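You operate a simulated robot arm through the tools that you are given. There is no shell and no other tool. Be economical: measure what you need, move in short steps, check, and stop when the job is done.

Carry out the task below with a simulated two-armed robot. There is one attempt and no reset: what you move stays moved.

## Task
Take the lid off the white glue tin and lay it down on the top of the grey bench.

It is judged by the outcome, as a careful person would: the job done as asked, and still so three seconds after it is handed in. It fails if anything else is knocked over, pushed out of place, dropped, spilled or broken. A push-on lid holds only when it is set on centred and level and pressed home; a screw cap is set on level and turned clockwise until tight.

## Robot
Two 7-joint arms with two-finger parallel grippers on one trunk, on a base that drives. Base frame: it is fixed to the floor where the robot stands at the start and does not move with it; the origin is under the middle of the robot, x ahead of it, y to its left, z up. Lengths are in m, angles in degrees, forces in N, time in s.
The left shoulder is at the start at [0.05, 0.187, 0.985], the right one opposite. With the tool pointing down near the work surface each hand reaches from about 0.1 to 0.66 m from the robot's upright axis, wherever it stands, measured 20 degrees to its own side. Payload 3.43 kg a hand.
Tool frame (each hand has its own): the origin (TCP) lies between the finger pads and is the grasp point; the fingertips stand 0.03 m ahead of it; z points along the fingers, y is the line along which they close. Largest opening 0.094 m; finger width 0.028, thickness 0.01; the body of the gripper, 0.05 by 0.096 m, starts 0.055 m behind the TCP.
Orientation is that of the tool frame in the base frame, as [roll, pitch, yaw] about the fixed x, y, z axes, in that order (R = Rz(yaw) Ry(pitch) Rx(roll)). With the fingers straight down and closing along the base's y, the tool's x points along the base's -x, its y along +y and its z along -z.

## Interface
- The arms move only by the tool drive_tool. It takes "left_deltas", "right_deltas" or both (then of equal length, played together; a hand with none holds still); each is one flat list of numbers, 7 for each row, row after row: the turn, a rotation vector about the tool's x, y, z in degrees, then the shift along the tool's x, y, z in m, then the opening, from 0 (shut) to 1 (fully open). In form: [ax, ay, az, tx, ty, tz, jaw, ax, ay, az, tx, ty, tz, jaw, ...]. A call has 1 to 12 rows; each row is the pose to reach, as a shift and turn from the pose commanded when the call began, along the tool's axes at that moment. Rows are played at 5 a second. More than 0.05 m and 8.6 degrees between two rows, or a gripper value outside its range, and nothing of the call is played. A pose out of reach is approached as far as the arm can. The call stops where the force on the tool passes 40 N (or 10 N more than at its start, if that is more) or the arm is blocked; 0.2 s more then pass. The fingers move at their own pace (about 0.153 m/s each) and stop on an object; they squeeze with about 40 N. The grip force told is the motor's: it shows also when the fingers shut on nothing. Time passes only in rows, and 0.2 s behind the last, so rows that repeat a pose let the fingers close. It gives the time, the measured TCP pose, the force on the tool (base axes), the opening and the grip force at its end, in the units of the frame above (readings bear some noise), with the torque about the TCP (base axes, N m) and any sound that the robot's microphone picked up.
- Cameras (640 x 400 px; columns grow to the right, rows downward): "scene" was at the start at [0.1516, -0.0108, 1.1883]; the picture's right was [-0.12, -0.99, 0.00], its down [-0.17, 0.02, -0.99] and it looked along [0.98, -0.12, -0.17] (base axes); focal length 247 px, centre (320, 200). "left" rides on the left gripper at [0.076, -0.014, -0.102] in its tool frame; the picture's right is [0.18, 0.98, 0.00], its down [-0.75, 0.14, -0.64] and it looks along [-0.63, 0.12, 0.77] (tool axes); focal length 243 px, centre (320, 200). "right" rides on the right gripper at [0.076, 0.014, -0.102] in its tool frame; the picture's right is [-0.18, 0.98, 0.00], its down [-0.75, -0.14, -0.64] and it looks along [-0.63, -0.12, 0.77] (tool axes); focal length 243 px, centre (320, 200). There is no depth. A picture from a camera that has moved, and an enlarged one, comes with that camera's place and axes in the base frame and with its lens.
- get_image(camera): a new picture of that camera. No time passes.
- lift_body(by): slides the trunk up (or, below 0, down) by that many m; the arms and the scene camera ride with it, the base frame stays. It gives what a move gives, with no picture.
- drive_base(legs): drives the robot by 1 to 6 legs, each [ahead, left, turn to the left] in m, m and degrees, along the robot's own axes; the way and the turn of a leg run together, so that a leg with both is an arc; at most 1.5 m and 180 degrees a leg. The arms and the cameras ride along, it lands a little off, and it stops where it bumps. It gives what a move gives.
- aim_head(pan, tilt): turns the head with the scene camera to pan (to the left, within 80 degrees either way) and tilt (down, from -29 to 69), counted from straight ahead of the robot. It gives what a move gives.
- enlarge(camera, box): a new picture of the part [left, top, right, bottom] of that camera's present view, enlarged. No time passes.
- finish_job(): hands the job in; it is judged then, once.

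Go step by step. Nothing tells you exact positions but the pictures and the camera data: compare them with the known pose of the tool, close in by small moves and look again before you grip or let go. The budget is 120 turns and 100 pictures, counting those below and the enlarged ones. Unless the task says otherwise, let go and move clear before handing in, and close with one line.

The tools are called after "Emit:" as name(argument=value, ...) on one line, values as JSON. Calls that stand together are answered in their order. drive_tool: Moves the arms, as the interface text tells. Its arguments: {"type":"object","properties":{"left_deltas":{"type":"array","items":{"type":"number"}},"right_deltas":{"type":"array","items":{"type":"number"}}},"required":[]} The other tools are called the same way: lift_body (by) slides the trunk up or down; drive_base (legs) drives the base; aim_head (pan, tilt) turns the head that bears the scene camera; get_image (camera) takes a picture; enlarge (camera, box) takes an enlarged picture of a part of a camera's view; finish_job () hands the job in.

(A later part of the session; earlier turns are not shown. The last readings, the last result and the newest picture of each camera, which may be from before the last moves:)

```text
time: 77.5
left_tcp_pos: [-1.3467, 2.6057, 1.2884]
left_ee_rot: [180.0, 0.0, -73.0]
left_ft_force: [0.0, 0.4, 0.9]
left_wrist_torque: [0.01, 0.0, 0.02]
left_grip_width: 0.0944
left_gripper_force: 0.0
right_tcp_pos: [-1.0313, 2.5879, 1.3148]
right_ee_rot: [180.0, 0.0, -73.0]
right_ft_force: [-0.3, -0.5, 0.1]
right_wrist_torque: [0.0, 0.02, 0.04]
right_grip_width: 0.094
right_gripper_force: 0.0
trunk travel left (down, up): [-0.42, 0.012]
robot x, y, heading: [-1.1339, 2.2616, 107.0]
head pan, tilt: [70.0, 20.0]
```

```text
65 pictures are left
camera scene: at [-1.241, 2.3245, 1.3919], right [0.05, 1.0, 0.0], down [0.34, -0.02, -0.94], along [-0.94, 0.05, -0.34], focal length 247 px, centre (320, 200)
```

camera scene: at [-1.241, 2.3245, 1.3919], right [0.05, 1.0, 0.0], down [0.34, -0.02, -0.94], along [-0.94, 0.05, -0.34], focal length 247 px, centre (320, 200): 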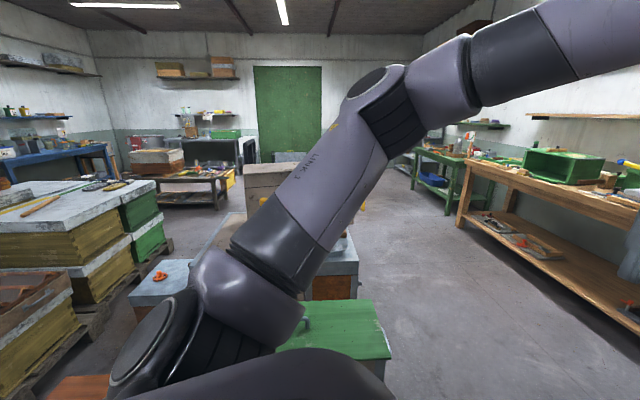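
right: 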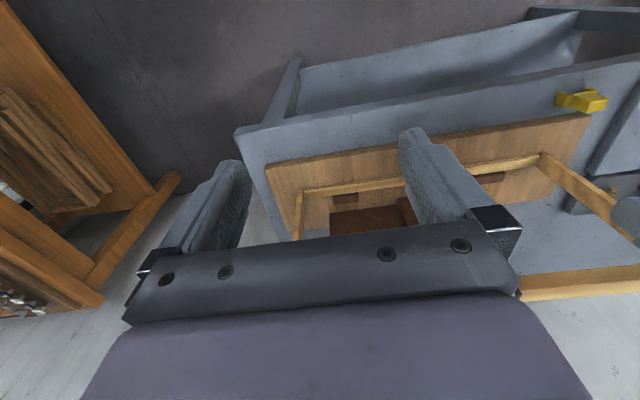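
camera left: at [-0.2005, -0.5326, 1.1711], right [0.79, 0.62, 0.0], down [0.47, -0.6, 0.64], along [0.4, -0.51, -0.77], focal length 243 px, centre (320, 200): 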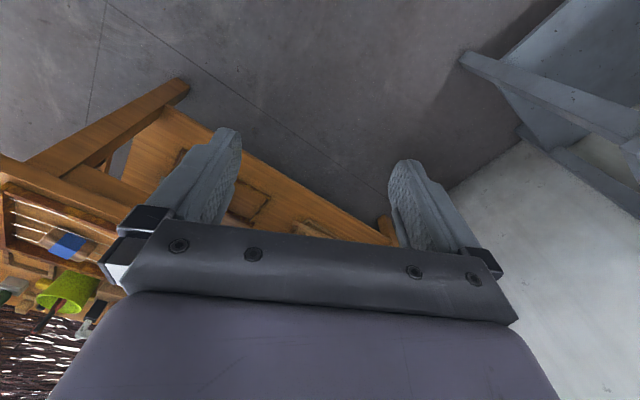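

Emit:
enlarge(camera="scene", box=[400, 110, 640, 260])

Emit:
enlarge(camera="scene", box=[0, 80, 270, 249])

Emit:
aim_head(pan=10, tilt=15)

Emit:
enlarge(camera="scene", box=[100, 100, 340, 250])

Emit:
aim_head(pan=-20, tilt=15)

Emit:
enlarge(camera="scene", box=[220, 140, 460, 290])

```text
2.67 times, centred on (520, 185) of scene
camera zoom: at [-1.241, 2.3245, 1.3919], right [0.05, 1.0, 0.0], down [0.34, -0.02, -0.94], along [-0.94, 0.05, -0.34], focal length 658 px, centre (-213, 240)
```

zoom: 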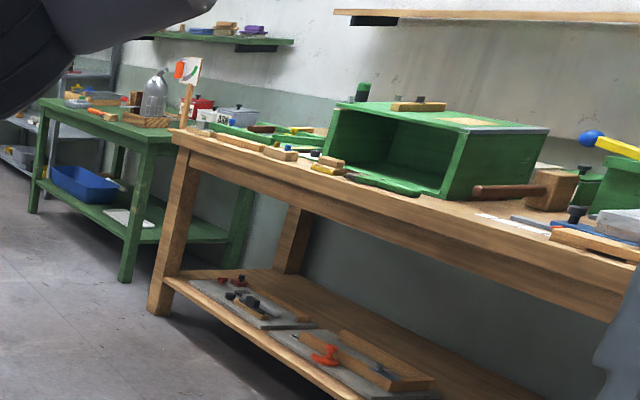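

```text
2.37 times, centred on (135, 164) of scene
camera zoom: at [-1.241, 2.3245, 1.3919], right [0.05, 1.0, 0.0], down [0.34, -0.02, -0.94], along [-0.94, 0.05, -0.34], focal length 584 px, centre (758, 284)
```

zoom: 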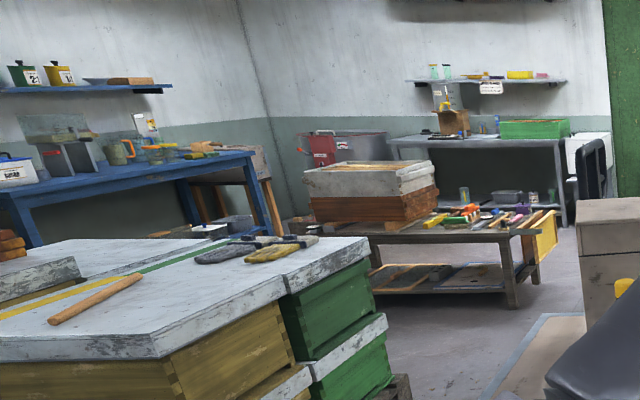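

```text
time: 78.8
left_tcp_pos: [-1.3474, 2.6062, 1.2888]
left_ee_rot: [179.9, 0.0, -73.0]
left_ft_force: [-0.2, -0.5, -0.3]
left_wrist_torque: [0.01, -0.03, 0.04]
left_grip_width: 0.0942
left_gripper_force: 0.1
right_tcp_pos: [-1.0311, 2.5895, 1.3138]
right_ee_rot: [-180.0, -0.1, -73.0]
right_ft_force: [0.2, 0.5, 1.1]
right_wrist_torque: [0.03, 0.0, 0.0]
right_grip_width: 0.0941
right_gripper_force: 0.1
trunk travel left (down, up): [-0.42, 0.012]
robot x, y, heading: [-1.1331, 2.2665, 107.0]
head pan, tilt: [10.0, 15.0]
```

```text
2.67 times, centred on (220, 175) of scene
camera zoom: at [-1.1904, 2.4028, 1.4], right [0.89, 0.45, 0.0], down [0.12, -0.23, -0.97], along [-0.44, 0.86, -0.26], focal length 658 px, centre (587, 267)
```

zoom: 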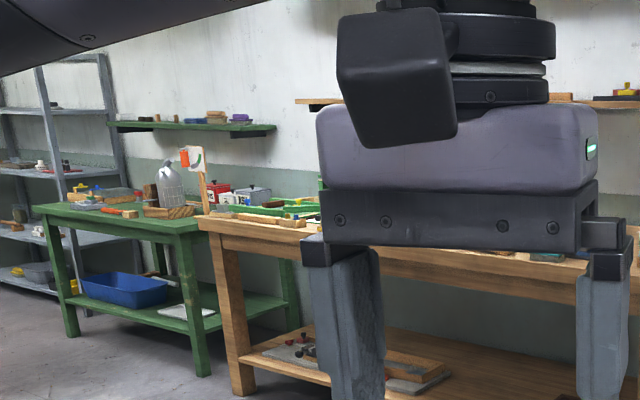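

```text
time: 79.8
left_tcp_pos: [-1.3461, 2.605, 1.2883]
left_ee_rot: [180.0, 0.0, -73.0]
left_ft_force: [-0.3, 0.1, 0.1]
left_wrist_torque: [-0.02, -0.04, -0.01]
left_grip_width: 0.0938
left_gripper_force: 0.1
right_tcp_pos: [-1.032, 2.5894, 1.3139]
right_ee_rot: [-180.0, -0.1, -73.1]
right_ft_force: [-0.6, -0.5, 0.6]
right_wrist_torque: [0.0, -0.01, 0.0]
right_grip_width: 0.0941
right_gripper_force: 0.0
trunk travel left (down, up): [-0.42, 0.012]
robot x, y, heading: [-1.134, 2.2634, 107.1]
head pan, tilt: [-20.0, 15.0]
```

```text
2.67 times, centred on (340, 215) of scene
camera zoom: at [-1.1432, 2.4129, 1.4], right [1.0, -0.05, 0.0], down [-0.01, -0.26, -0.97], along [0.05, 0.96, -0.26], focal length 658 px, centre (267, 160)
```

zoom: 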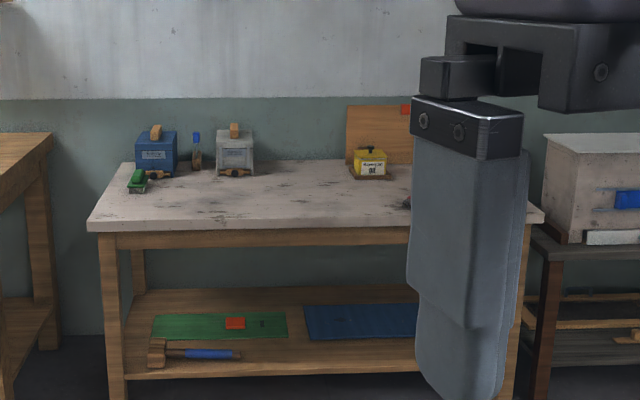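

Emit:
aim_head(pan=70, tilt=20)

Emit:
enlarge(camera="scene", box=[0, 130, 64, 170])

Emit:
enlarge(camera="scene", box=[440, 125, 536, 185])

```text
time: 81.4
left_tcp_pos: [-1.3465, 2.6042, 1.2881]
left_ee_rot: [-180.0, 0.1, -73.0]
left_ft_force: [-0.2, 1.3, 1.0]
left_wrist_torque: [0.02, -0.01, -0.02]
left_grip_width: 0.0943
left_gripper_force: 0.1
right_tcp_pos: [-1.0318, 2.5902, 1.315]
right_ee_rot: [180.0, 0.0, -73.0]
right_ft_force: [0.6, 0.0, 0.0]
right_wrist_torque: [0.02, -0.02, 0.01]
right_grip_width: 0.094
right_gripper_force: 0.1
trunk travel left (down, up): [-0.42, 0.012]
robot x, y, heading: [-1.131, 2.2658, 106.8]
head pan, tilt: [70.0, 20.0]
```

```text
10.00 times, centred on (32, 150) of scene
camera zoom: at [-1.241, 2.3245, 1.3919], right [0.05, 1.0, 0.0], down [0.34, -0.02, -0.94], along [-0.94, 0.05, -0.34], focal length 2468 px, centre (3200, 700)
```

zoom: 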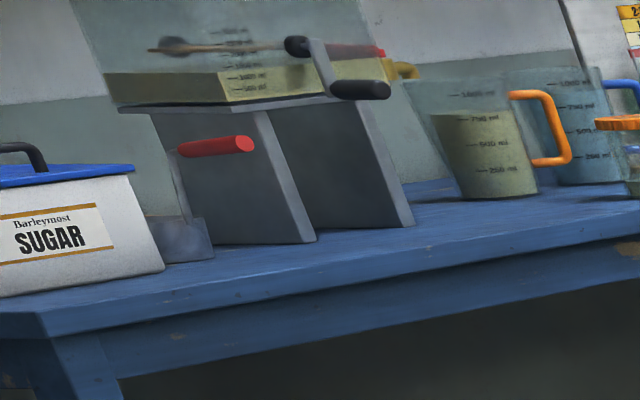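

```text
6.67 times, centred on (488, 155) of scene
camera zoom: at [-1.241, 2.3245, 1.3919], right [0.05, 1.0, 0.0], down [0.34, -0.02, -0.94], along [-0.94, 0.05, -0.34], focal length 1645 px, centre (-800, 500)
```

zoom: 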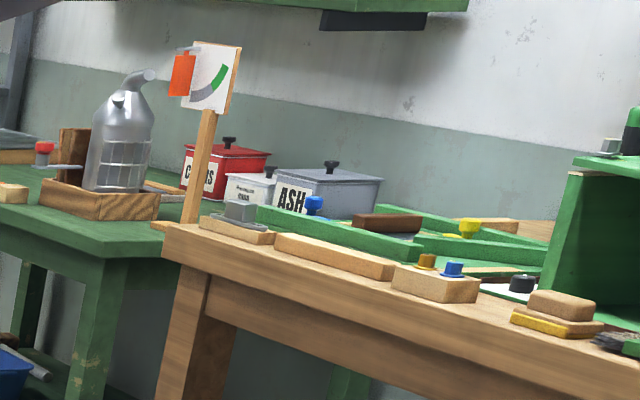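

A small white tin stands between red and grey ones; read its label.

Emit:
enlarge(camera="scene", box=[466, 145, 498, 165])

Emit:
enlarge(camera="scene", box=[0, 95, 100, 157])

Emit:
enlarge(camera="scene", box=[170, 100, 260, 156])

```text
16.00 times, centred on (482, 155) of scene
camera zoom: at [-1.241, 2.3245, 1.3919], right [0.05, 1.0, 0.0], down [0.34, -0.02, -0.94], along [-0.94, 0.05, -0.34], focal length 3949 px, centre (-2272, 920)
```

zoom: 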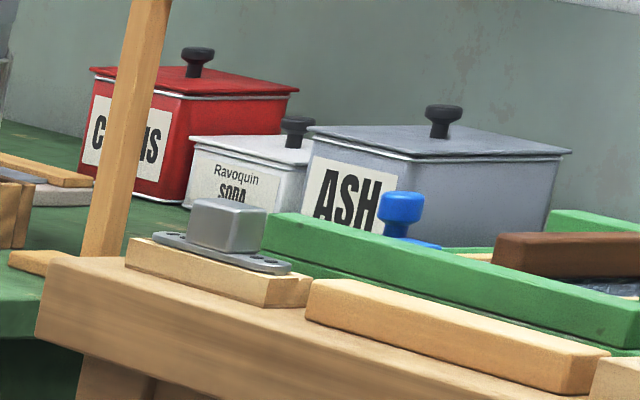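

```text
6.40 times, centred on (50, 126) of scene
camera zoom: at [-1.241, 2.3245, 1.3919], right [0.05, 1.0, 0.0], down [0.34, -0.02, -0.94], along [-0.94, 0.05, -0.34], focal length 1580 px, centre (2048, 674)
```

zoom: 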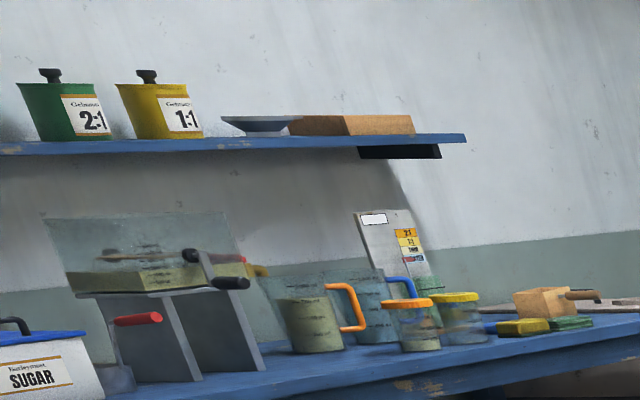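

```text
7.11 times, centred on (215, 128) of scene
camera zoom: at [-1.241, 2.3245, 1.3919], right [0.05, 1.0, 0.0], down [0.34, -0.02, -0.94], along [-0.94, 0.05, -0.34], focal length 1755 px, centre (1067, 712)
```

zoom: 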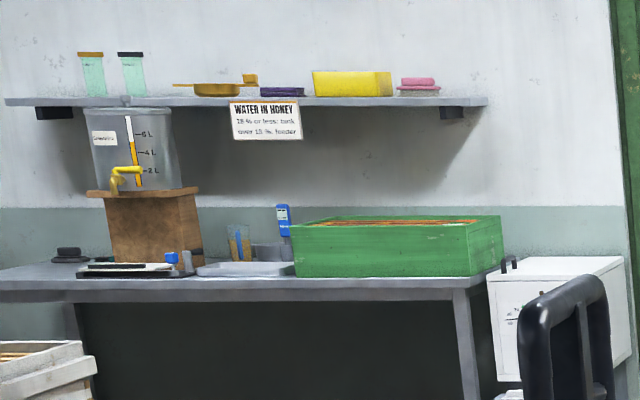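

That one is SODA. Checking the metal rack and other shelves.

Emit:
aim_head(pan=20, tilt=15)

Emit:
enlarge(camera="scene", box=[0, 90, 240, 240])

Emit:
aim_head(pan=-60, tilt=15)

Emit:
get_image(camera="scene")

```text
time: 82.6
left_tcp_pos: [-1.3463, 2.6043, 1.2876]
left_ee_rot: [180.0, 0.0, -73.0]
left_ft_force: [0.1, -0.7, 0.0]
left_wrist_torque: [0.0, 0.01, -0.02]
left_grip_width: 0.0942
left_gripper_force: 0.1
right_tcp_pos: [-1.0325, 2.5894, 1.3155]
right_ee_rot: [-180.0, -0.1, -73.0]
right_ft_force: [0.2, 0.1, 0.1]
right_wrist_torque: [0.03, -0.04, -0.02]
right_grip_width: 0.0941
right_gripper_force: 0.1
trunk travel left (down, up): [-0.42, 0.012]
robot x, y, heading: [-1.1294, 2.267, 106.9]
head pan, tilt: [20.0, 15.0]
```

```text
2.67 times, centred on (120, 165) of scene
camera zoom: at [-1.2043, 2.3941, 1.4], right [0.8, 0.6, 0.0], down [0.16, -0.21, -0.97], along [-0.58, 0.77, -0.26], focal length 658 px, centre (853, 293)
```

zoom: 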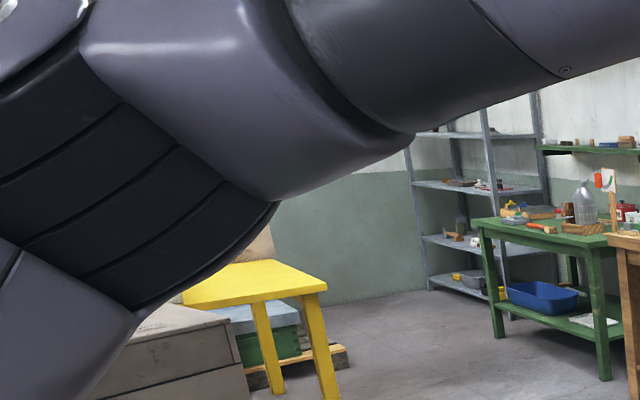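

```text
time: 84.1
left_tcp_pos: [-1.3471, 2.6049, 1.2889]
left_ee_rot: [179.9, 0.0, -72.9]
left_ft_force: [-0.2, -1.0, 0.0]
left_wrist_torque: [0.0, -0.01, 0.01]
left_grip_width: 0.0941
left_gripper_force: 0.2
right_tcp_pos: [-1.0323, 2.5891, 1.3143]
right_ee_rot: [-180.0, 0.0, -73.0]
right_ft_force: [0.4, 0.2, 0.1]
right_wrist_torque: [0.01, 0.03, 0.0]
right_grip_width: 0.0937
right_gripper_force: 0.1
trunk travel left (down, up): [-0.42, 0.012]
robot x, y, heading: [-1.1339, 2.2631, 107.0]
head pan, tilt: [-60.0, 15.0]
```

```text
54 pictures are left
camera scene: at [-1.0843, 2.3879, 1.4], right [0.73, -0.68, 0.0], down [-0.18, -0.19, -0.97], along [0.66, 0.71, -0.26], focal length 247 px, centre (320, 200)
```

scene: 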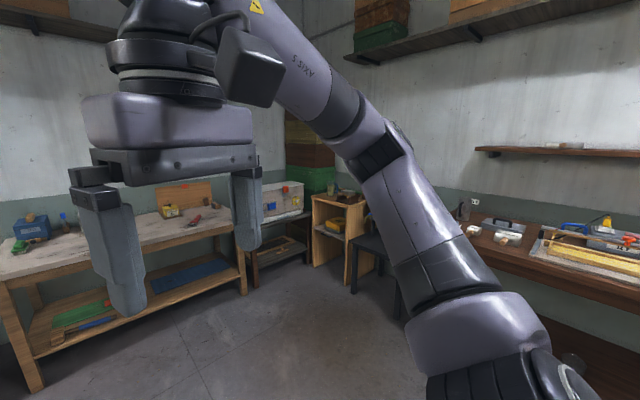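

Emit:
enlarge(camera="scene", box=[465, 190, 561, 250])

Emit:
aim_head(pan=-20, tilt=15)

Emit:
enlarge(camera="scene", box=[260, 180, 388, 260])

```text
6.67 times, centred on (513, 220) of scene
camera zoom: at [-1.0843, 2.3879, 1.4], right [0.73, -0.68, 0.0], down [-0.18, -0.19, -0.97], along [0.66, 0.71, -0.26], focal length 1645 px, centre (-967, 67)
```

zoom: 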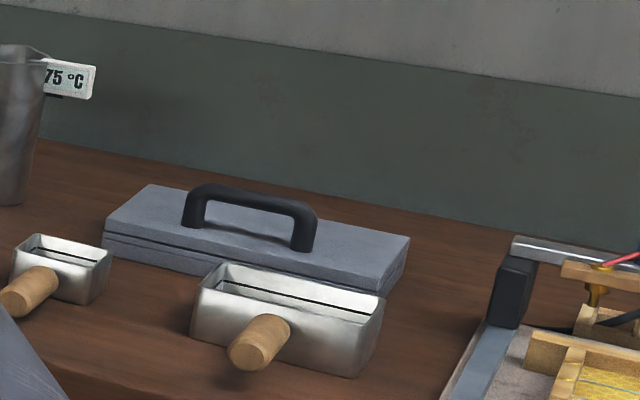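

```text
time: 85.2
left_tcp_pos: [-1.346, 2.6047, 1.2889]
left_ee_rot: [180.0, 0.1, -73.0]
left_ft_force: [-0.9, 0.1, 0.0]
left_wrist_torque: [-0.01, -0.02, 0.0]
left_grip_width: 0.0941
left_gripper_force: 0.0
right_tcp_pos: [-1.0312, 2.589, 1.3149]
right_ee_rot: [-180.0, -0.1, -72.9]
right_ft_force: [0.9, 0.0, 1.0]
right_wrist_torque: [0.02, 0.02, 0.01]
right_grip_width: 0.0941
right_gripper_force: 0.0
trunk travel left (down, up): [-0.42, 0.012]
robot x, y, heading: [-1.1311, 2.2616, 107.1]
head pan, tilt: [-20.0, 15.0]
```

```text
5.00 times, centred on (324, 220) of scene
camera zoom: at [-1.143, 2.4129, 1.4], right [1.0, -0.05, 0.0], down [-0.01, -0.26, -0.97], along [0.05, 0.96, -0.26], focal length 1234 px, centre (300, 100)
```

zoom: 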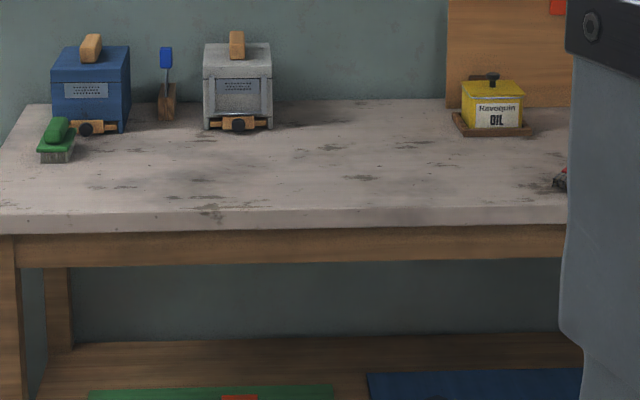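

OIL. The glue may be further along the wooden bench or green table; I'll move closer.

Emit:
drive_base(legs=[[0.5, 0.05, 0], [0, 0, 60]])

Emit:
aim_head(pan=-5, tilt=18)

Emit:
get_image(camera="scene")

Emit:
enlarge(camera="scene", box=[280, 110, 480, 235])

```text
time: 90.9
left_tcp_pos: [-1.7342, 2.719, 1.2897]
left_ee_rot: [-180.0, 0.2, -12.5]
left_ft_force: [-0.7, 0.0, 0.8]
left_wrist_torque: [0.01, 0.0, 0.01]
left_grip_width: 0.0939
left_gripper_force: 0.1
right_tcp_pos: [-1.5676, 2.9856, 1.3145]
right_ee_rot: [180.0, 0.0, -12.4]
right_ft_force: [-0.1, 0.2, 0.4]
right_wrist_torque: [0.02, 0.02, -0.02]
right_grip_width: 0.0941
right_gripper_force: 0.0
trunk travel left (down, up): [-0.42, 0.012]
robot x, y, heading: [-1.3321, 2.7381, 167.4]
head pan, tilt: [-20.0, 15.0]
```

```text
time: 91.6
left_tcp_pos: [-1.7338, 2.7194, 1.2895]
left_ee_rot: [180.0, 0.1, -12.5]
left_ft_force: [-0.7, 0.2, 0.8]
left_wrist_torque: [0.01, -0.03, -0.01]
left_grip_width: 0.0937
left_gripper_force: 0.0
right_tcp_pos: [-1.5673, 2.986, 1.3156]
right_ee_rot: [179.9, 0.0, -12.4]
right_ft_force: [-0.3, -0.4, 0.6]
right_wrist_torque: [-0.01, 0.01, -0.02]
right_grip_width: 0.0939
right_gripper_force: 0.1
trunk travel left (down, up): [-0.42, 0.012]
robot x, y, heading: [-1.332, 2.7373, 167.6]
head pan, tilt: [-5.0, 18.0]
```

```text
51 pictures are left
camera scene: at [-1.4768, 2.7798, 1.3951], right [0.3, 0.95, 0.0], down [0.29, -0.09, -0.95], along [-0.91, 0.28, -0.31], focal length 247 px, centre (320, 200)
```

scene: 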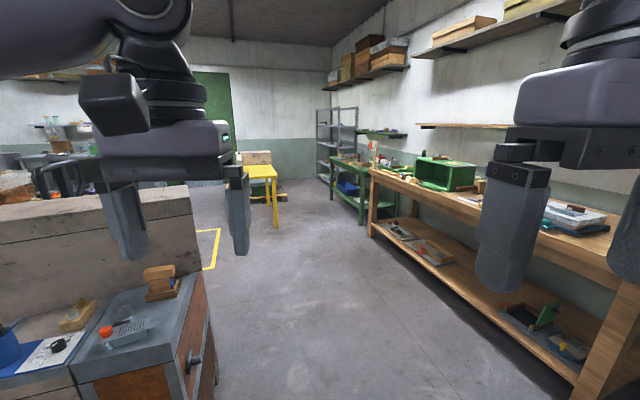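

```text
3.20 times, centred on (380, 172) of scene
camera zoom: at [-1.4768, 2.7798, 1.3951], right [0.3, 0.95, 0.0], down [0.29, -0.09, -0.95], along [-0.91, 0.28, -0.31], focal length 790 px, centre (128, 288)
```

zoom: 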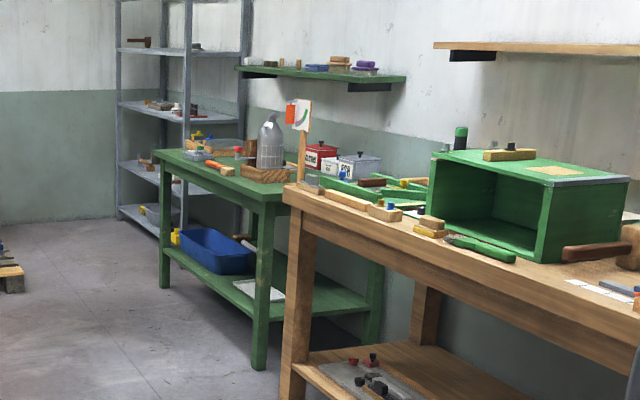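

Emit:
enlarge(camera="scene", box=[310, 130, 374, 170])

Emit:
aim_head(pan=-55, tilt=20)

Emit:
get_image(camera="scene")

Emit:
aim_head(pan=25, tilt=20)

Emit:
get_image(camera="scene")

```text
10.00 times, centred on (342, 150) of scene
camera zoom: at [-1.4768, 2.7798, 1.3951], right [0.3, 0.95, 0.0], down [0.29, -0.09, -0.95], along [-0.91, 0.28, -0.31], focal length 2468 px, centre (100, 700)
```

zoom: 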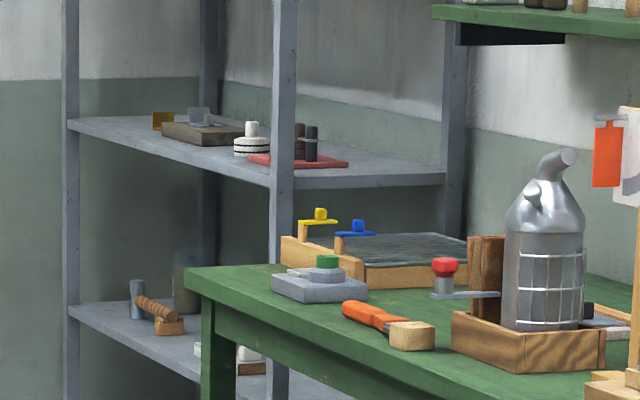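

```text
time: 92.8
left_tcp_pos: [-1.7355, 2.7178, 1.2889]
left_ee_rot: [180.0, 0.1, -12.4]
left_ft_force: [-0.2, -0.3, -0.3]
left_wrist_torque: [0.0, -0.02, 0.01]
left_grip_width: 0.0941
left_gripper_force: 0.1
right_tcp_pos: [-1.567, 2.9856, 1.314]
right_ee_rot: [179.9, 0.0, -12.5]
right_ft_force: [-0.3, 0.3, 0.0]
right_wrist_torque: [-0.01, -0.02, 0.0]
right_grip_width: 0.094
right_gripper_force: 0.1
trunk travel left (down, up): [-0.42, 0.012]
robot x, y, heading: [-1.3337, 2.7382, 167.4]
head pan, tilt: [-55.0, 20.0]
```

```text
48 pictures are left
camera scene: at [-1.4237, 2.8378, 1.3919], right [0.92, 0.39, 0.0], down [0.13, -0.32, -0.94], along [-0.36, 0.87, -0.34], focal length 247 px, centre (320, 200)
```

scene: 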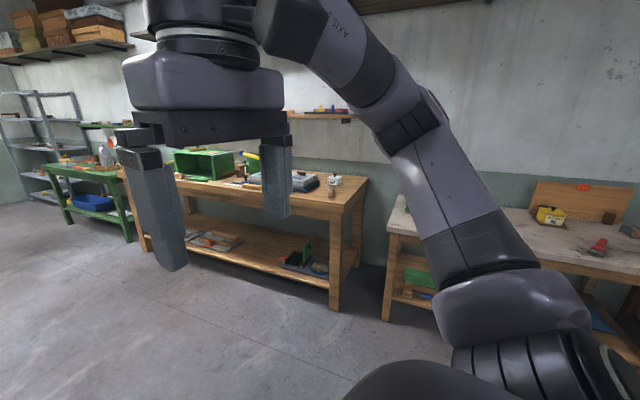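

```text
time: 94.3
left_tcp_pos: [-1.7355, 2.719, 1.2889]
left_ee_rot: [179.9, 0.1, -12.4]
left_ft_force: [0.2, 0.1, 0.1]
left_wrist_torque: [0.0, 0.01, -0.02]
left_grip_width: 0.0943
left_gripper_force: 0.0
right_tcp_pos: [-1.5665, 2.9858, 1.3149]
right_ee_rot: [180.0, 0.0, -12.5]
right_ft_force: [-0.1, -0.2, 0.5]
right_wrist_torque: [0.01, 0.0, 0.02]
right_grip_width: 0.0941
right_gripper_force: 0.0
trunk travel left (down, up): [-0.42, 0.012]
robot x, y, heading: [-1.3344, 2.7386, 167.4]
head pan, tilt: [25.0, 20.0]
```

```text
47 pictures are left
camera scene: at [-1.4787, 2.7316, 1.3919], right [-0.22, 0.98, 0.0], down [0.33, 0.07, -0.94], along [-0.92, -0.2, -0.34], focal length 247 px, centre (320, 200)
```

scene: 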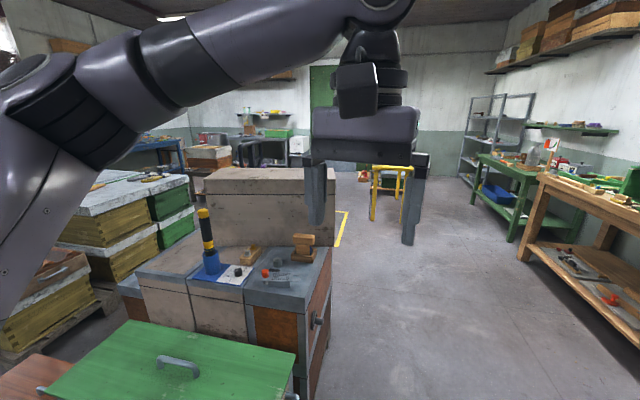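

There is a small white tin with a dark knob at the right end of the wooden bench. Zooming in.

Emit:
aim_head(pan=-55, tilt=20)

Emit:
enlarge(camera="scene", box=[294, 160, 374, 210])

```text
time: 95.9
left_tcp_pos: [-1.7352, 2.7187, 1.2888]
left_ee_rot: [-180.0, 0.1, -12.3]
left_ft_force: [1.0, -0.4, 0.0]
left_wrist_torque: [-0.01, 0.0, 0.03]
left_grip_width: 0.094
left_gripper_force: 0.1
right_tcp_pos: [-1.5669, 2.9855, 1.3149]
right_ee_rot: [179.9, 0.0, -12.4]
right_ft_force: [-0.5, 0.4, -0.2]
right_wrist_torque: [-0.01, 0.03, 0.01]
right_grip_width: 0.094
right_gripper_force: 0.1
trunk travel left (down, up): [-0.42, 0.012]
robot x, y, heading: [-1.3314, 2.7382, 167.7]
head pan, tilt: [-55.0, 20.0]
```

```text
8.00 times, centred on (334, 185) of scene
camera zoom: at [-1.4237, 2.8378, 1.3919], right [0.92, 0.39, 0.0], down [0.13, -0.32, -0.94], along [-0.36, 0.87, -0.34], focal length 1974 px, centre (208, 320)
```

zoom: 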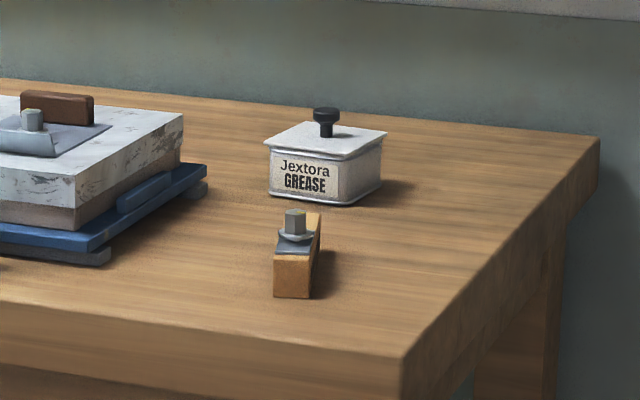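

GREASE, also not it. Checking the fenced/hive areas from here.

Emit:
aim_head(pan=75, tilt=15)

Emit:
get_image(camera="scene")

Emit:
enlarge(camera="scene", box=[0, 80, 300, 268])

```text
time: 98.0
left_tcp_pos: [-1.7351, 2.7198, 1.2892]
left_ee_rot: [-180.0, 0.2, -12.4]
left_ft_force: [0.6, -0.3, -0.2]
left_wrist_torque: [0.01, -0.02, 0.02]
left_grip_width: 0.0941
left_gripper_force: 0.1
right_tcp_pos: [-1.5664, 2.9856, 1.3139]
right_ee_rot: [-180.0, -0.1, -12.4]
right_ft_force: [0.1, 0.0, -0.4]
right_wrist_torque: [0.0, -0.01, -0.01]
right_grip_width: 0.0941
right_gripper_force: 0.0
trunk travel left (down, up): [-0.42, 0.012]
robot x, y, heading: [-1.3303, 2.7421, 167.8]
head pan, tilt: [75.0, 15.0]
```

```text
45 pictures are left
camera scene: at [-1.4308, 2.6689, 1.4], right [-0.89, 0.46, 0.0], down [0.12, 0.23, -0.97], along [-0.44, -0.86, -0.26], focal length 247 px, centre (320, 200)
```

scene: 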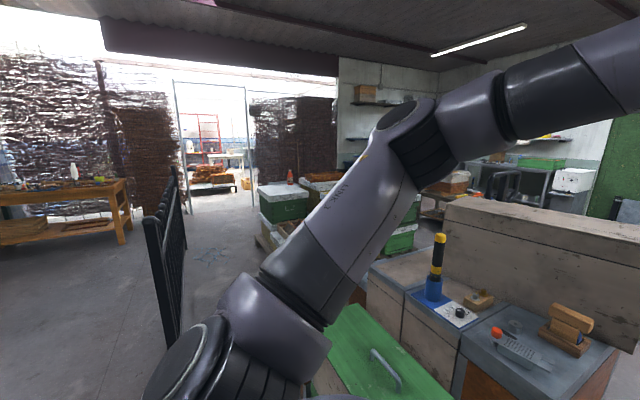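

```text
2.13 times, centred on (150, 174) of scene
camera zoom: at [-1.4308, 2.6689, 1.4], right [-0.89, 0.46, 0.0], down [0.12, 0.23, -0.97], along [-0.44, -0.86, -0.26], focal length 525 px, centre (682, 255)
```

zoom: 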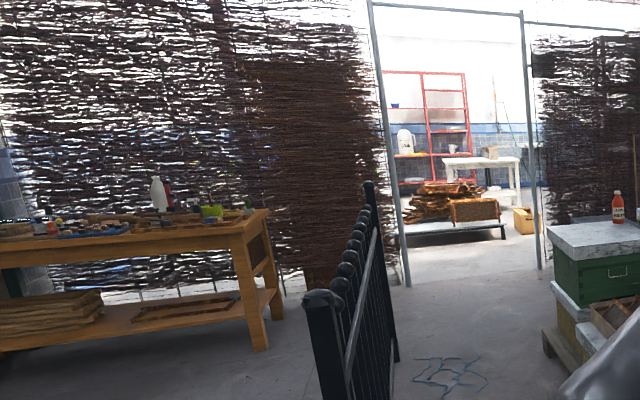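

Nothing there. I'll go back to the grey bench and inspect behind the boards with the raised head and wrist cameras.

Emit:
drive_base(legs=[[0, 0, 122.4], [1.2, 0, 0], [1.2, 0, 0], [0, 0, 70]])

Emit:
aim_head(pan=0, tilt=25)

Emit:
get_image(camera="scene")

```text
time: 117.9
left_tcp_pos: [-0.0628, 0.6061, 1.2881]
left_ee_rot: [-180.0, 0.1, 179.3]
left_ft_force: [-0.6, 0.2, -0.2]
left_wrist_torque: [0.0, 0.03, 0.01]
left_grip_width: 0.0939
left_gripper_force: 0.1
right_tcp_pos: [-0.1726, 0.3103, 1.316]
right_ee_rot: [180.0, 0.0, 179.3]
right_ft_force: [0.0, 0.1, 1.4]
right_wrist_torque: [-0.01, -0.02, -0.01]
right_grip_width: 0.0938
right_gripper_force: 0.0
trunk travel left (down, up): [-0.42, 0.012]
robot x, y, heading: [-0.4528, 0.5043, -0.8]
head pan, tilt: [75.0, 15.0]
```

```text
time: 119.4
left_tcp_pos: [-0.0617, 0.6064, 1.2881]
left_ee_rot: [180.0, 0.1, 179.3]
left_ft_force: [0.2, 0.5, 0.3]
left_wrist_torque: [-0.01, 0.0, -0.01]
left_grip_width: 0.094
left_gripper_force: 0.1
right_tcp_pos: [-0.1723, 0.3107, 1.3157]
right_ee_rot: [-180.0, 0.0, 179.3]
right_ft_force: [-0.8, 0.5, -0.2]
right_wrist_torque: [-0.01, 0.0, -0.03]
right_grip_width: 0.094
right_gripper_force: 0.1
trunk travel left (down, up): [-0.42, 0.012]
robot x, y, heading: [-0.4504, 0.5052, -0.7]
head pan, tilt: [0.0, 25.0]
```

```text
43 pictures are left
camera scene: at [-0.3013, 0.504, 1.3838], right [-0.01, -1.0, 0.0], down [-0.42, 0.01, -0.91], along [0.91, -0.01, -0.42], focal length 247 px, centre (320, 200)
```

scene: 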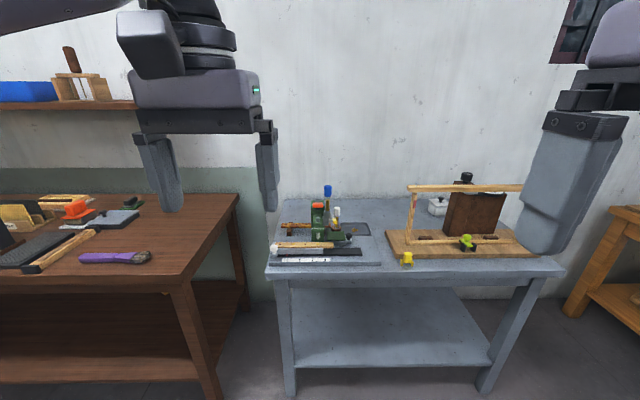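

A white object is visible behind the boards now. Zooming.

Emit:
enlarge(camera="scene", box=[400, 170, 528, 250])

Emit:
drive_base(legs=[[0.45, 0, 0]])

Emit:
aim_head(pan=-25, tilt=35)

Emit:
get_image(camera="scene")

```text
5.00 times, centred on (464, 210) of scene
camera zoom: at [-0.3013, 0.504, 1.3838], right [-0.01, -1.0, 0.0], down [-0.42, 0.01, -0.91], along [0.91, -0.01, -0.42], focal length 1234 px, centre (-400, 150)
```

zoom: 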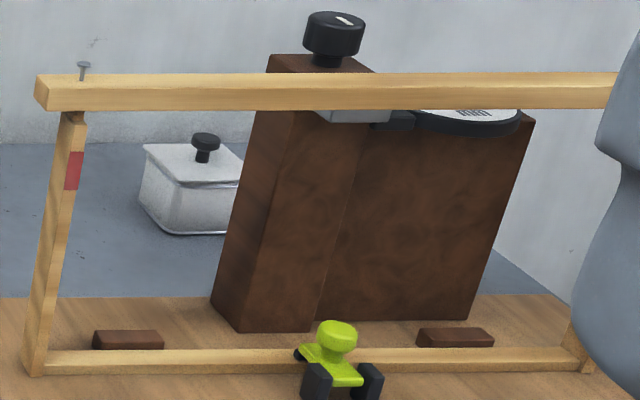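

```text
time: 122.2
left_tcp_pos: [0.4073, 0.6073, 1.2892]
left_ee_rot: [179.9, 0.0, -180.0]
left_ft_force: [-0.5, -0.2, 0.0]
left_wrist_torque: [0.02, 0.02, 0.01]
left_grip_width: 0.094
left_gripper_force: 0.0
right_tcp_pos: [0.301, 0.3113, 1.3154]
right_ee_rot: [-179.9, -0.1, 180.0]
right_ft_force: [-0.6, 1.2, 1.1]
right_wrist_torque: [-0.02, 0.0, 0.05]
right_grip_width: 0.0939
right_gripper_force: 0.1
trunk travel left (down, up): [-0.42, 0.012]
robot x, y, heading: [0.0173, 0.5022, 0.1]
head pan, tilt: [0.0, 25.0]
```

```text
time: 123.1
left_tcp_pos: [0.4062, 0.6067, 1.2884]
left_ee_rot: [180.0, 0.0, -179.9]
left_ft_force: [-0.1, 0.3, -0.5]
left_wrist_torque: [-0.02, 0.0, -0.02]
left_grip_width: 0.0943
left_gripper_force: 0.0
right_tcp_pos: [0.2996, 0.311, 1.3155]
right_ee_rot: [179.9, 0.1, -179.9]
right_ft_force: [-0.2, -0.5, 0.2]
right_wrist_torque: [0.0, -0.01, -0.02]
right_grip_width: 0.0938
right_gripper_force: 0.1
trunk travel left (down, up): [-0.42, 0.012]
robot x, y, heading: [0.015, 0.5044, 0.1]
head pan, tilt: [-25.0, 35.0]
```

```text
41 pictures are left
camera scene: at [0.1565, 0.4657, 1.368], right [-0.42, -0.91, 0.0], down [-0.52, 0.24, -0.82], along [0.74, -0.35, -0.57], focal length 247 px, centre (320, 200)
```

scene: 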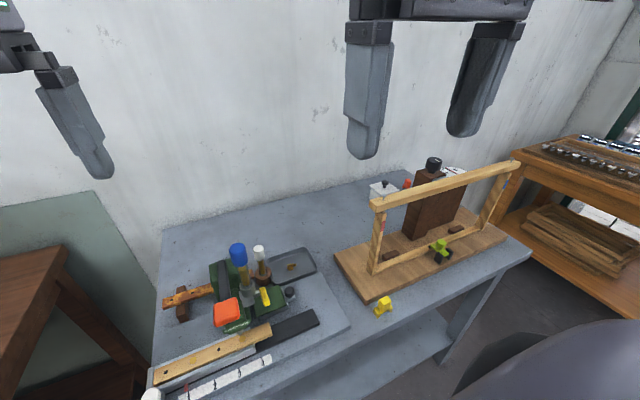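

Found: the white tin with a black knob sits behind the boards at about (0.78, -0.10), knob top z≈0.88. I'll move sideways in front of it and check how close the base can get.

Emit:
drive_base(legs=[[0, -0.37, 0]])

Emit:
aim_head(pan=0, tilt=69)

Emit:
get_image(camera="scene")

Emit:
aim_head(pan=-15, tilt=35)

Emit:
get_image(camera="scene")

```text
time: 126.9
left_tcp_pos: [0.4068, 0.2413, 1.2878]
left_ee_rot: [-179.9, 0.1, -179.6]
left_ft_force: [-0.5, 0.2, -0.3]
left_wrist_torque: [-0.01, -0.01, -0.02]
left_grip_width: 0.0938
left_gripper_force: 0.1
right_tcp_pos: [0.3012, -0.0567, 1.3143]
right_ee_rot: [-180.0, 0.1, -179.7]
right_ft_force: [0.1, 0.2, -0.9]
right_wrist_torque: [-0.01, 0.03, 0.0]
right_grip_width: 0.0941
right_gripper_force: 0.1
trunk travel left (down, up): [-0.42, 0.012]
robot x, y, heading: [0.0176, 0.1354, 0.3]
head pan, tilt: [-25.0, 35.0]
```

```text
time: 127.9
left_tcp_pos: [0.4067, 0.2431, 1.2883]
left_ee_rot: [179.9, 0.0, -179.7]
left_ft_force: [0.5, 0.3, -0.3]
left_wrist_torque: [-0.02, -0.01, -0.02]
left_grip_width: 0.0941
left_gripper_force: 0.1
right_tcp_pos: [0.3031, -0.0543, 1.3146]
right_ee_rot: [180.0, 0.0, -179.7]
right_ft_force: [0.7, 0.4, -0.1]
right_wrist_torque: [-0.01, -0.06, 0.0]
right_grip_width: 0.094
right_gripper_force: 0.1
trunk travel left (down, up): [-0.42, 0.012]
robot x, y, heading: [0.0171, 0.1333, 0.6]
head pan, tilt: [0.0, 68.8]
```

```text
40 pictures are left
camera scene: at [0.1336, 0.1359, 1.3244], right [0.01, -1.0, 0.0], down [-0.93, 0.0, -0.36], along [0.36, 0.0, -0.93], focal length 247 px, centre (320, 200)
```

scene: 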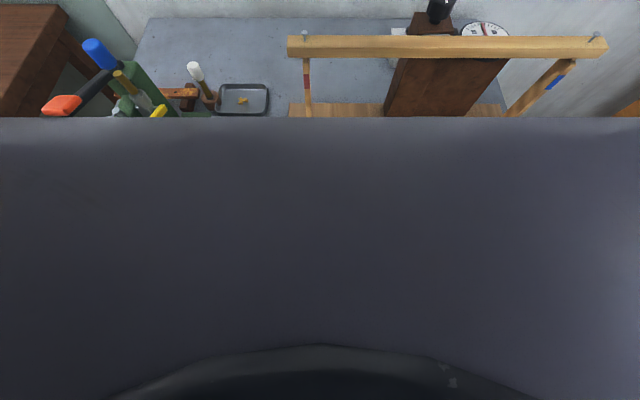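

```text
time: 128.9
left_tcp_pos: [0.4063, 0.2414, 1.2891]
left_ee_rot: [180.0, 0.1, -179.8]
left_ft_force: [-0.2, 0.2, 0.6]
left_wrist_torque: [-0.02, -0.01, 0.01]
left_grip_width: 0.0939
left_gripper_force: 0.0
right_tcp_pos: [0.3027, -0.0545, 1.3145]
right_ee_rot: [180.0, 0.0, -179.7]
right_ft_force: [0.0, 0.2, 0.0]
right_wrist_torque: [0.01, 0.0, 0.02]
right_grip_width: 0.094
right_gripper_force: 0.1
trunk travel left (down, up): [-0.42, 0.012]
robot x, y, heading: [0.0176, 0.134, 0.5]
head pan, tilt: [-15.0, 35.0]
```

```text
39 pictures are left
camera scene: at [0.1628, 0.1133, 1.3679], right [-0.25, -0.97, 0.0], down [-0.56, 0.15, -0.82], along [0.79, -0.21, -0.57], focal length 247 px, centre (320, 200)
```

scene: 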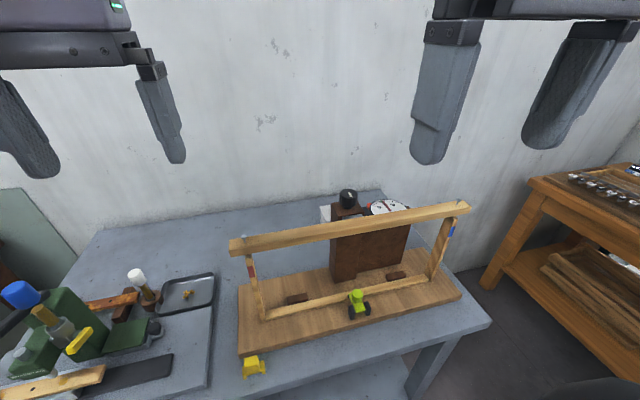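

The tin sits behind the boards, about 0.8 m from the robot axis. I'll turn the right hand by 90° and stretch it forward above everything to see the reach and view the tin.

Emit:
drive_tool(right_deltas=[0, 0, 8.2, -0.027, -0.004, 0.004, 1, 0, 0, 16.4, -0.054, -0.008, 0.008, 1, 0, 0, 24.6, -0.081, -0.012, 0.012, 1, 0, 0, 32.8, -0.108, -0.016, 0.016, 1, 0, 0, 41, -0.135, -0.02, 0.02, 1, 0, 0, 49.2, -0.162, -0.024, 0.024, 1, 0, 0, 57.4, -0.189, -0.028, 0.028, 1, 0, 0, 65.6, -0.216, -0.032, 0.032, 1, 0, 0, 73.8, -0.243, -0.036, 0.036, 1, 0, 0, 82, -0.27, -0.04, 0.04, 1, 0, 0, 90, -0.297, -0.044, 0.044, 1, 0, 0, 90, -0.32, -0.044, 0.044, 1])

Emit:
get_image(camera="right")

Emit:
get_image(camera="scene")

```text
time: 131.5
left_tcp_pos: [0.4071, 0.2413, 1.2907]
left_ee_rot: [179.8, 0.2, -179.7]
left_ft_force: [-0.1, 0.4, 0.4]
left_wrist_torque: [0.03, 0.01, -0.01]
left_grip_width: 0.0939
left_gripper_force: 0.1
right_tcp_pos: [0.5975, -0.0983, 1.2689]
right_ee_rot: [179.9, 0.0, 90.3]
right_ft_force: [0.1, -0.2, 0.5]
right_wrist_torque: [0.02, 0.0, -0.02]
right_grip_width: 0.0937
right_gripper_force: 0.1
right hand out of reach, approached as far as the arm can: row 11, 12
trunk travel left (down, up): [-0.42, 0.012]
robot x, y, heading: [0.0184, 0.1321, 0.3]
head pan, tilt: [-15.0, 35.0]
```

```text
38 pictures are left
camera right: at [0.6117, -0.0214, 1.3718], right [0.98, -0.18, 0.0], down [-0.14, -0.75, 0.64], along [-0.11, -0.63, -0.77], focal length 243 px, centre (320, 200)
```

right: 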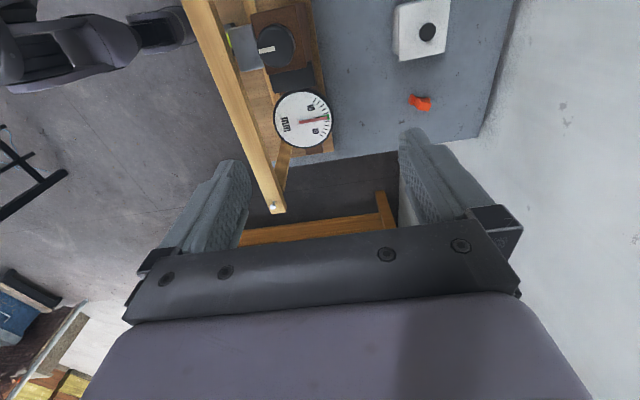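

```text
37 pictures are left
camera scene: at [0.1624, 0.1121, 1.368], right [-0.25, -0.97, 0.0], down [-0.55, 0.15, -0.82], along [0.79, -0.21, -0.57], focal length 247 px, centre (320, 200)
```

scene: 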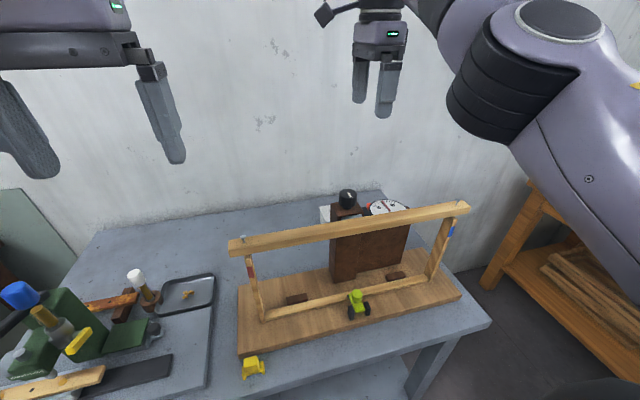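

The wrist view confirms the tin at (0.78, -0.10). Checking the robot's own base and the surrounding floor in that view.

Emit:
enlarge(camera="right", box=[0, 0, 240, 150])

Emit:
enlarge(camera="right", box=[240, 0, 528, 180])

```text
2.67 times, centred on (120, 75) of right
camera zoom: at [0.6117, -0.0214, 1.3718], right [0.98, -0.18, 0.0], down [-0.14, -0.75, 0.64], along [-0.11, -0.63, -0.77], focal length 647 px, centre (853, 533)
```

zoom: 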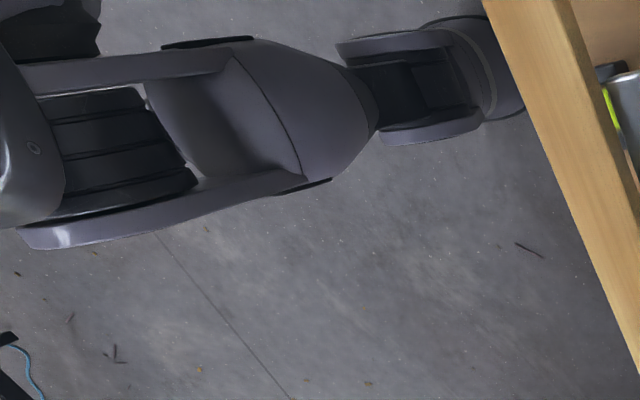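

```text
2.22 times, centred on (384, 90) of right
camera zoom: at [0.6117, -0.0214, 1.3718], right [0.98, -0.18, 0.0], down [-0.14, -0.75, 0.64], along [-0.11, -0.63, -0.77], focal length 539 px, centre (178, 444)
```

zoom: 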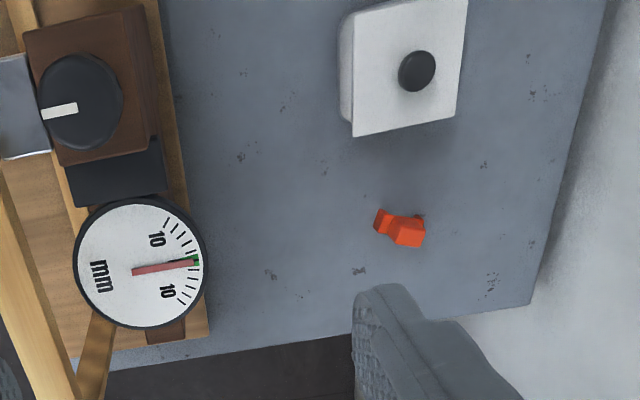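

The base can't get closer frontally, so I'll turn the robot side-on (heading −90°), which brings the left shoulder nearer, and use the left arm. First retract the right arm, back off, turn, and come alongside the bench.

Emit:
drive_tool(right_deltas=[0, 0, -8.2, 0.004, -0.03, -0.004, 1, 0, 0, -16.4, 0.008, -0.06, -0.008, 1, 0, 0, -24.6, 0.012, -0.09, -0.012, 1, 0, 0, -32.8, 0.016, -0.12, -0.016, 1, 0, 0, -41, 0.02, -0.15, -0.02, 1, 0, 0, -49.2, 0.024, -0.18, -0.024, 1, 0, 0, -57.4, 0.028, -0.21, -0.028, 1, 0, 0, -65.6, 0.032, -0.24, -0.032, 1, 0, 0, -73.8, 0.036, -0.27, -0.036, 1, 0, 0, -82, 0.04, -0.295, -0.04, 1, 0, 0, -90, 0.044, -0.32, -0.044, 1])

Emit:
drive_base(legs=[[-0.4, 0, 0], [0, 0, -90.3]])

Emit:
aim_head(pan=75, tilt=50)

Emit:
get_image(camera="scene")

Emit:
get_image(camera="left")

```text
time: 133.9
left_tcp_pos: [0.4062, 0.2424, 1.2887]
left_ee_rot: [-180.0, 0.1, -179.8]
left_ft_force: [-0.3, 0.2, -0.1]
left_wrist_torque: [0.07, -0.01, -0.01]
left_grip_width: 0.0941
left_gripper_force: 0.0
right_tcp_pos: [0.2744, -0.0546, 1.3139]
right_ee_rot: [180.0, 0.2, -179.4]
right_ft_force: [-0.7, 0.1, -0.4]
right_wrist_torque: [0.0, 0.03, -0.03]
right_grip_width: 0.0942
right_gripper_force: 0.1
right hand out of reach, approached as far as the arm can: row 1
trunk travel left (down, up): [-0.42, 0.012]
robot x, y, heading: [0.0188, 0.1321, 0.5]
head pan, tilt: [-15.0, 35.0]
```

```text
time: 140.2
left_tcp_pos: [-0.2744, -0.2545, 1.289]
left_ee_rot: [-180.0, 0.2, 91.8]
left_ft_force: [-0.4, -0.1, 0.3]
left_wrist_torque: [-0.03, -0.02, 0.0]
left_grip_width: 0.0942
left_gripper_force: 0.1
right_tcp_pos: [-0.5751, -0.13, 1.3139]
right_ee_rot: [179.9, 0.0, 91.8]
right_ft_force: [-0.1, -0.1, -0.3]
right_wrist_torque: [-0.03, -0.01, -0.02]
right_grip_width: 0.0939
right_gripper_force: 0.1
trunk travel left (down, up): [-0.42, 0.012]
robot x, y, heading: [-0.3919, 0.1294, -88.5]
head pan, tilt: [-15.0, 35.0]
```

```text
time: 141.8
left_tcp_pos: [-0.2743, -0.2542, 1.2875]
left_ee_rot: [-179.9, 0.0, 91.8]
left_ft_force: [-0.1, 0.0, 0.9]
left_wrist_torque: [0.0, -0.01, -0.02]
left_grip_width: 0.0942
left_gripper_force: 0.0
right_tcp_pos: [-0.5745, -0.1307, 1.3142]
right_ee_rot: [179.9, 0.0, 91.7]
right_ft_force: [0.1, 0.1, -0.3]
right_wrist_torque: [0.0, -0.01, 0.02]
right_grip_width: 0.0943
right_gripper_force: 0.3
trunk travel left (down, up): [-0.42, 0.012]
robot x, y, heading: [-0.3902, 0.1309, -88.3]
head pan, tilt: [75.0, 50.0]
```

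```text
34 pictures are left
camera scene: at [-0.3138, 0.0559, 1.3463], right [-0.23, -0.97, 0.0], down [-0.75, 0.18, -0.64], along [0.63, -0.15, -0.77], focal length 247 px, centre (320, 200)
```

scene: 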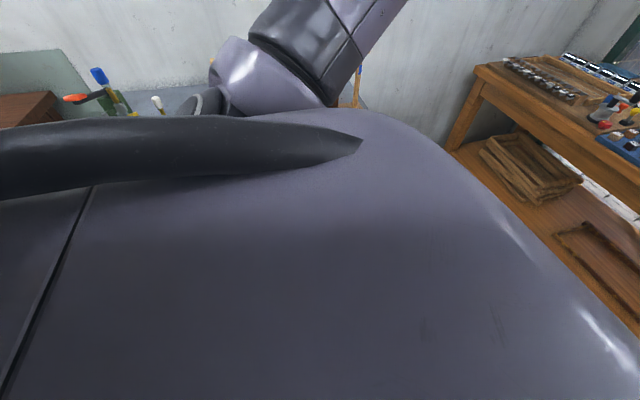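

```text
33 pictures are left
camera left: at [-0.2905, -0.1775, 1.3913], right [0.98, 0.21, 0.0], down [0.16, -0.75, 0.64], along [0.14, -0.63, -0.77], focal length 243 px, centre (320, 200)
```

left: 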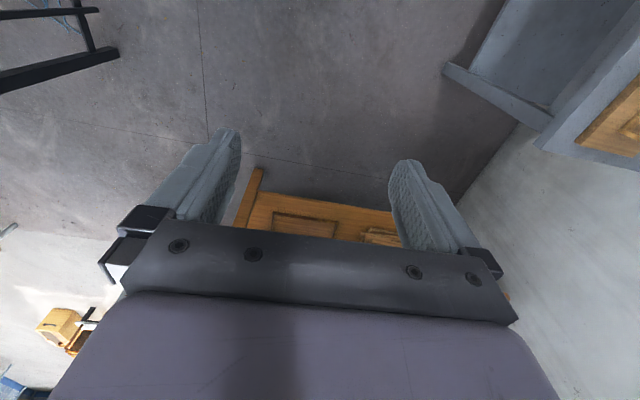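

The shoulder blocks the head's side view, so I'll rely on the wrist camera. Strafe alongside the bench.

Emit:
drive_base(legs=[[0.05, 0.4, -1.5]])

Emit:
get_image(camera="left")

```text
time: 146.0
left_tcp_pos: [0.1307, -0.296, 1.2881]
left_ee_rot: [180.0, 0.2, 91.0]
left_ft_force: [0.2, 0.4, -0.1]
left_wrist_torque: [0.0, 0.03, -0.03]
left_grip_width: 0.094
left_gripper_force: 0.0
right_tcp_pos: [-0.1695, -0.1685, 1.3144]
right_ee_rot: [-180.0, 0.0, 91.0]
right_ft_force: [0.3, -0.6, 0.4]
right_wrist_torque: [-0.02, 0.04, -0.02]
right_grip_width: 0.0941
right_gripper_force: 0.0
trunk travel left (down, up): [-0.42, 0.012]
robot x, y, heading: [0.0158, 0.0913, -89.0]
head pan, tilt: [75.0, 50.0]
```

```text
32 pictures are left
camera left: at [0.1152, -0.2188, 1.3912], right [0.98, 0.2, 0.0], down [0.15, -0.75, 0.64], along [0.13, -0.63, -0.77], focal length 243 px, centre (320, 200)
```

left: 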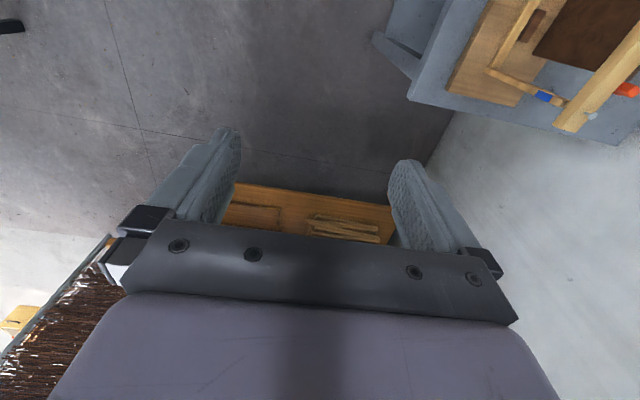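

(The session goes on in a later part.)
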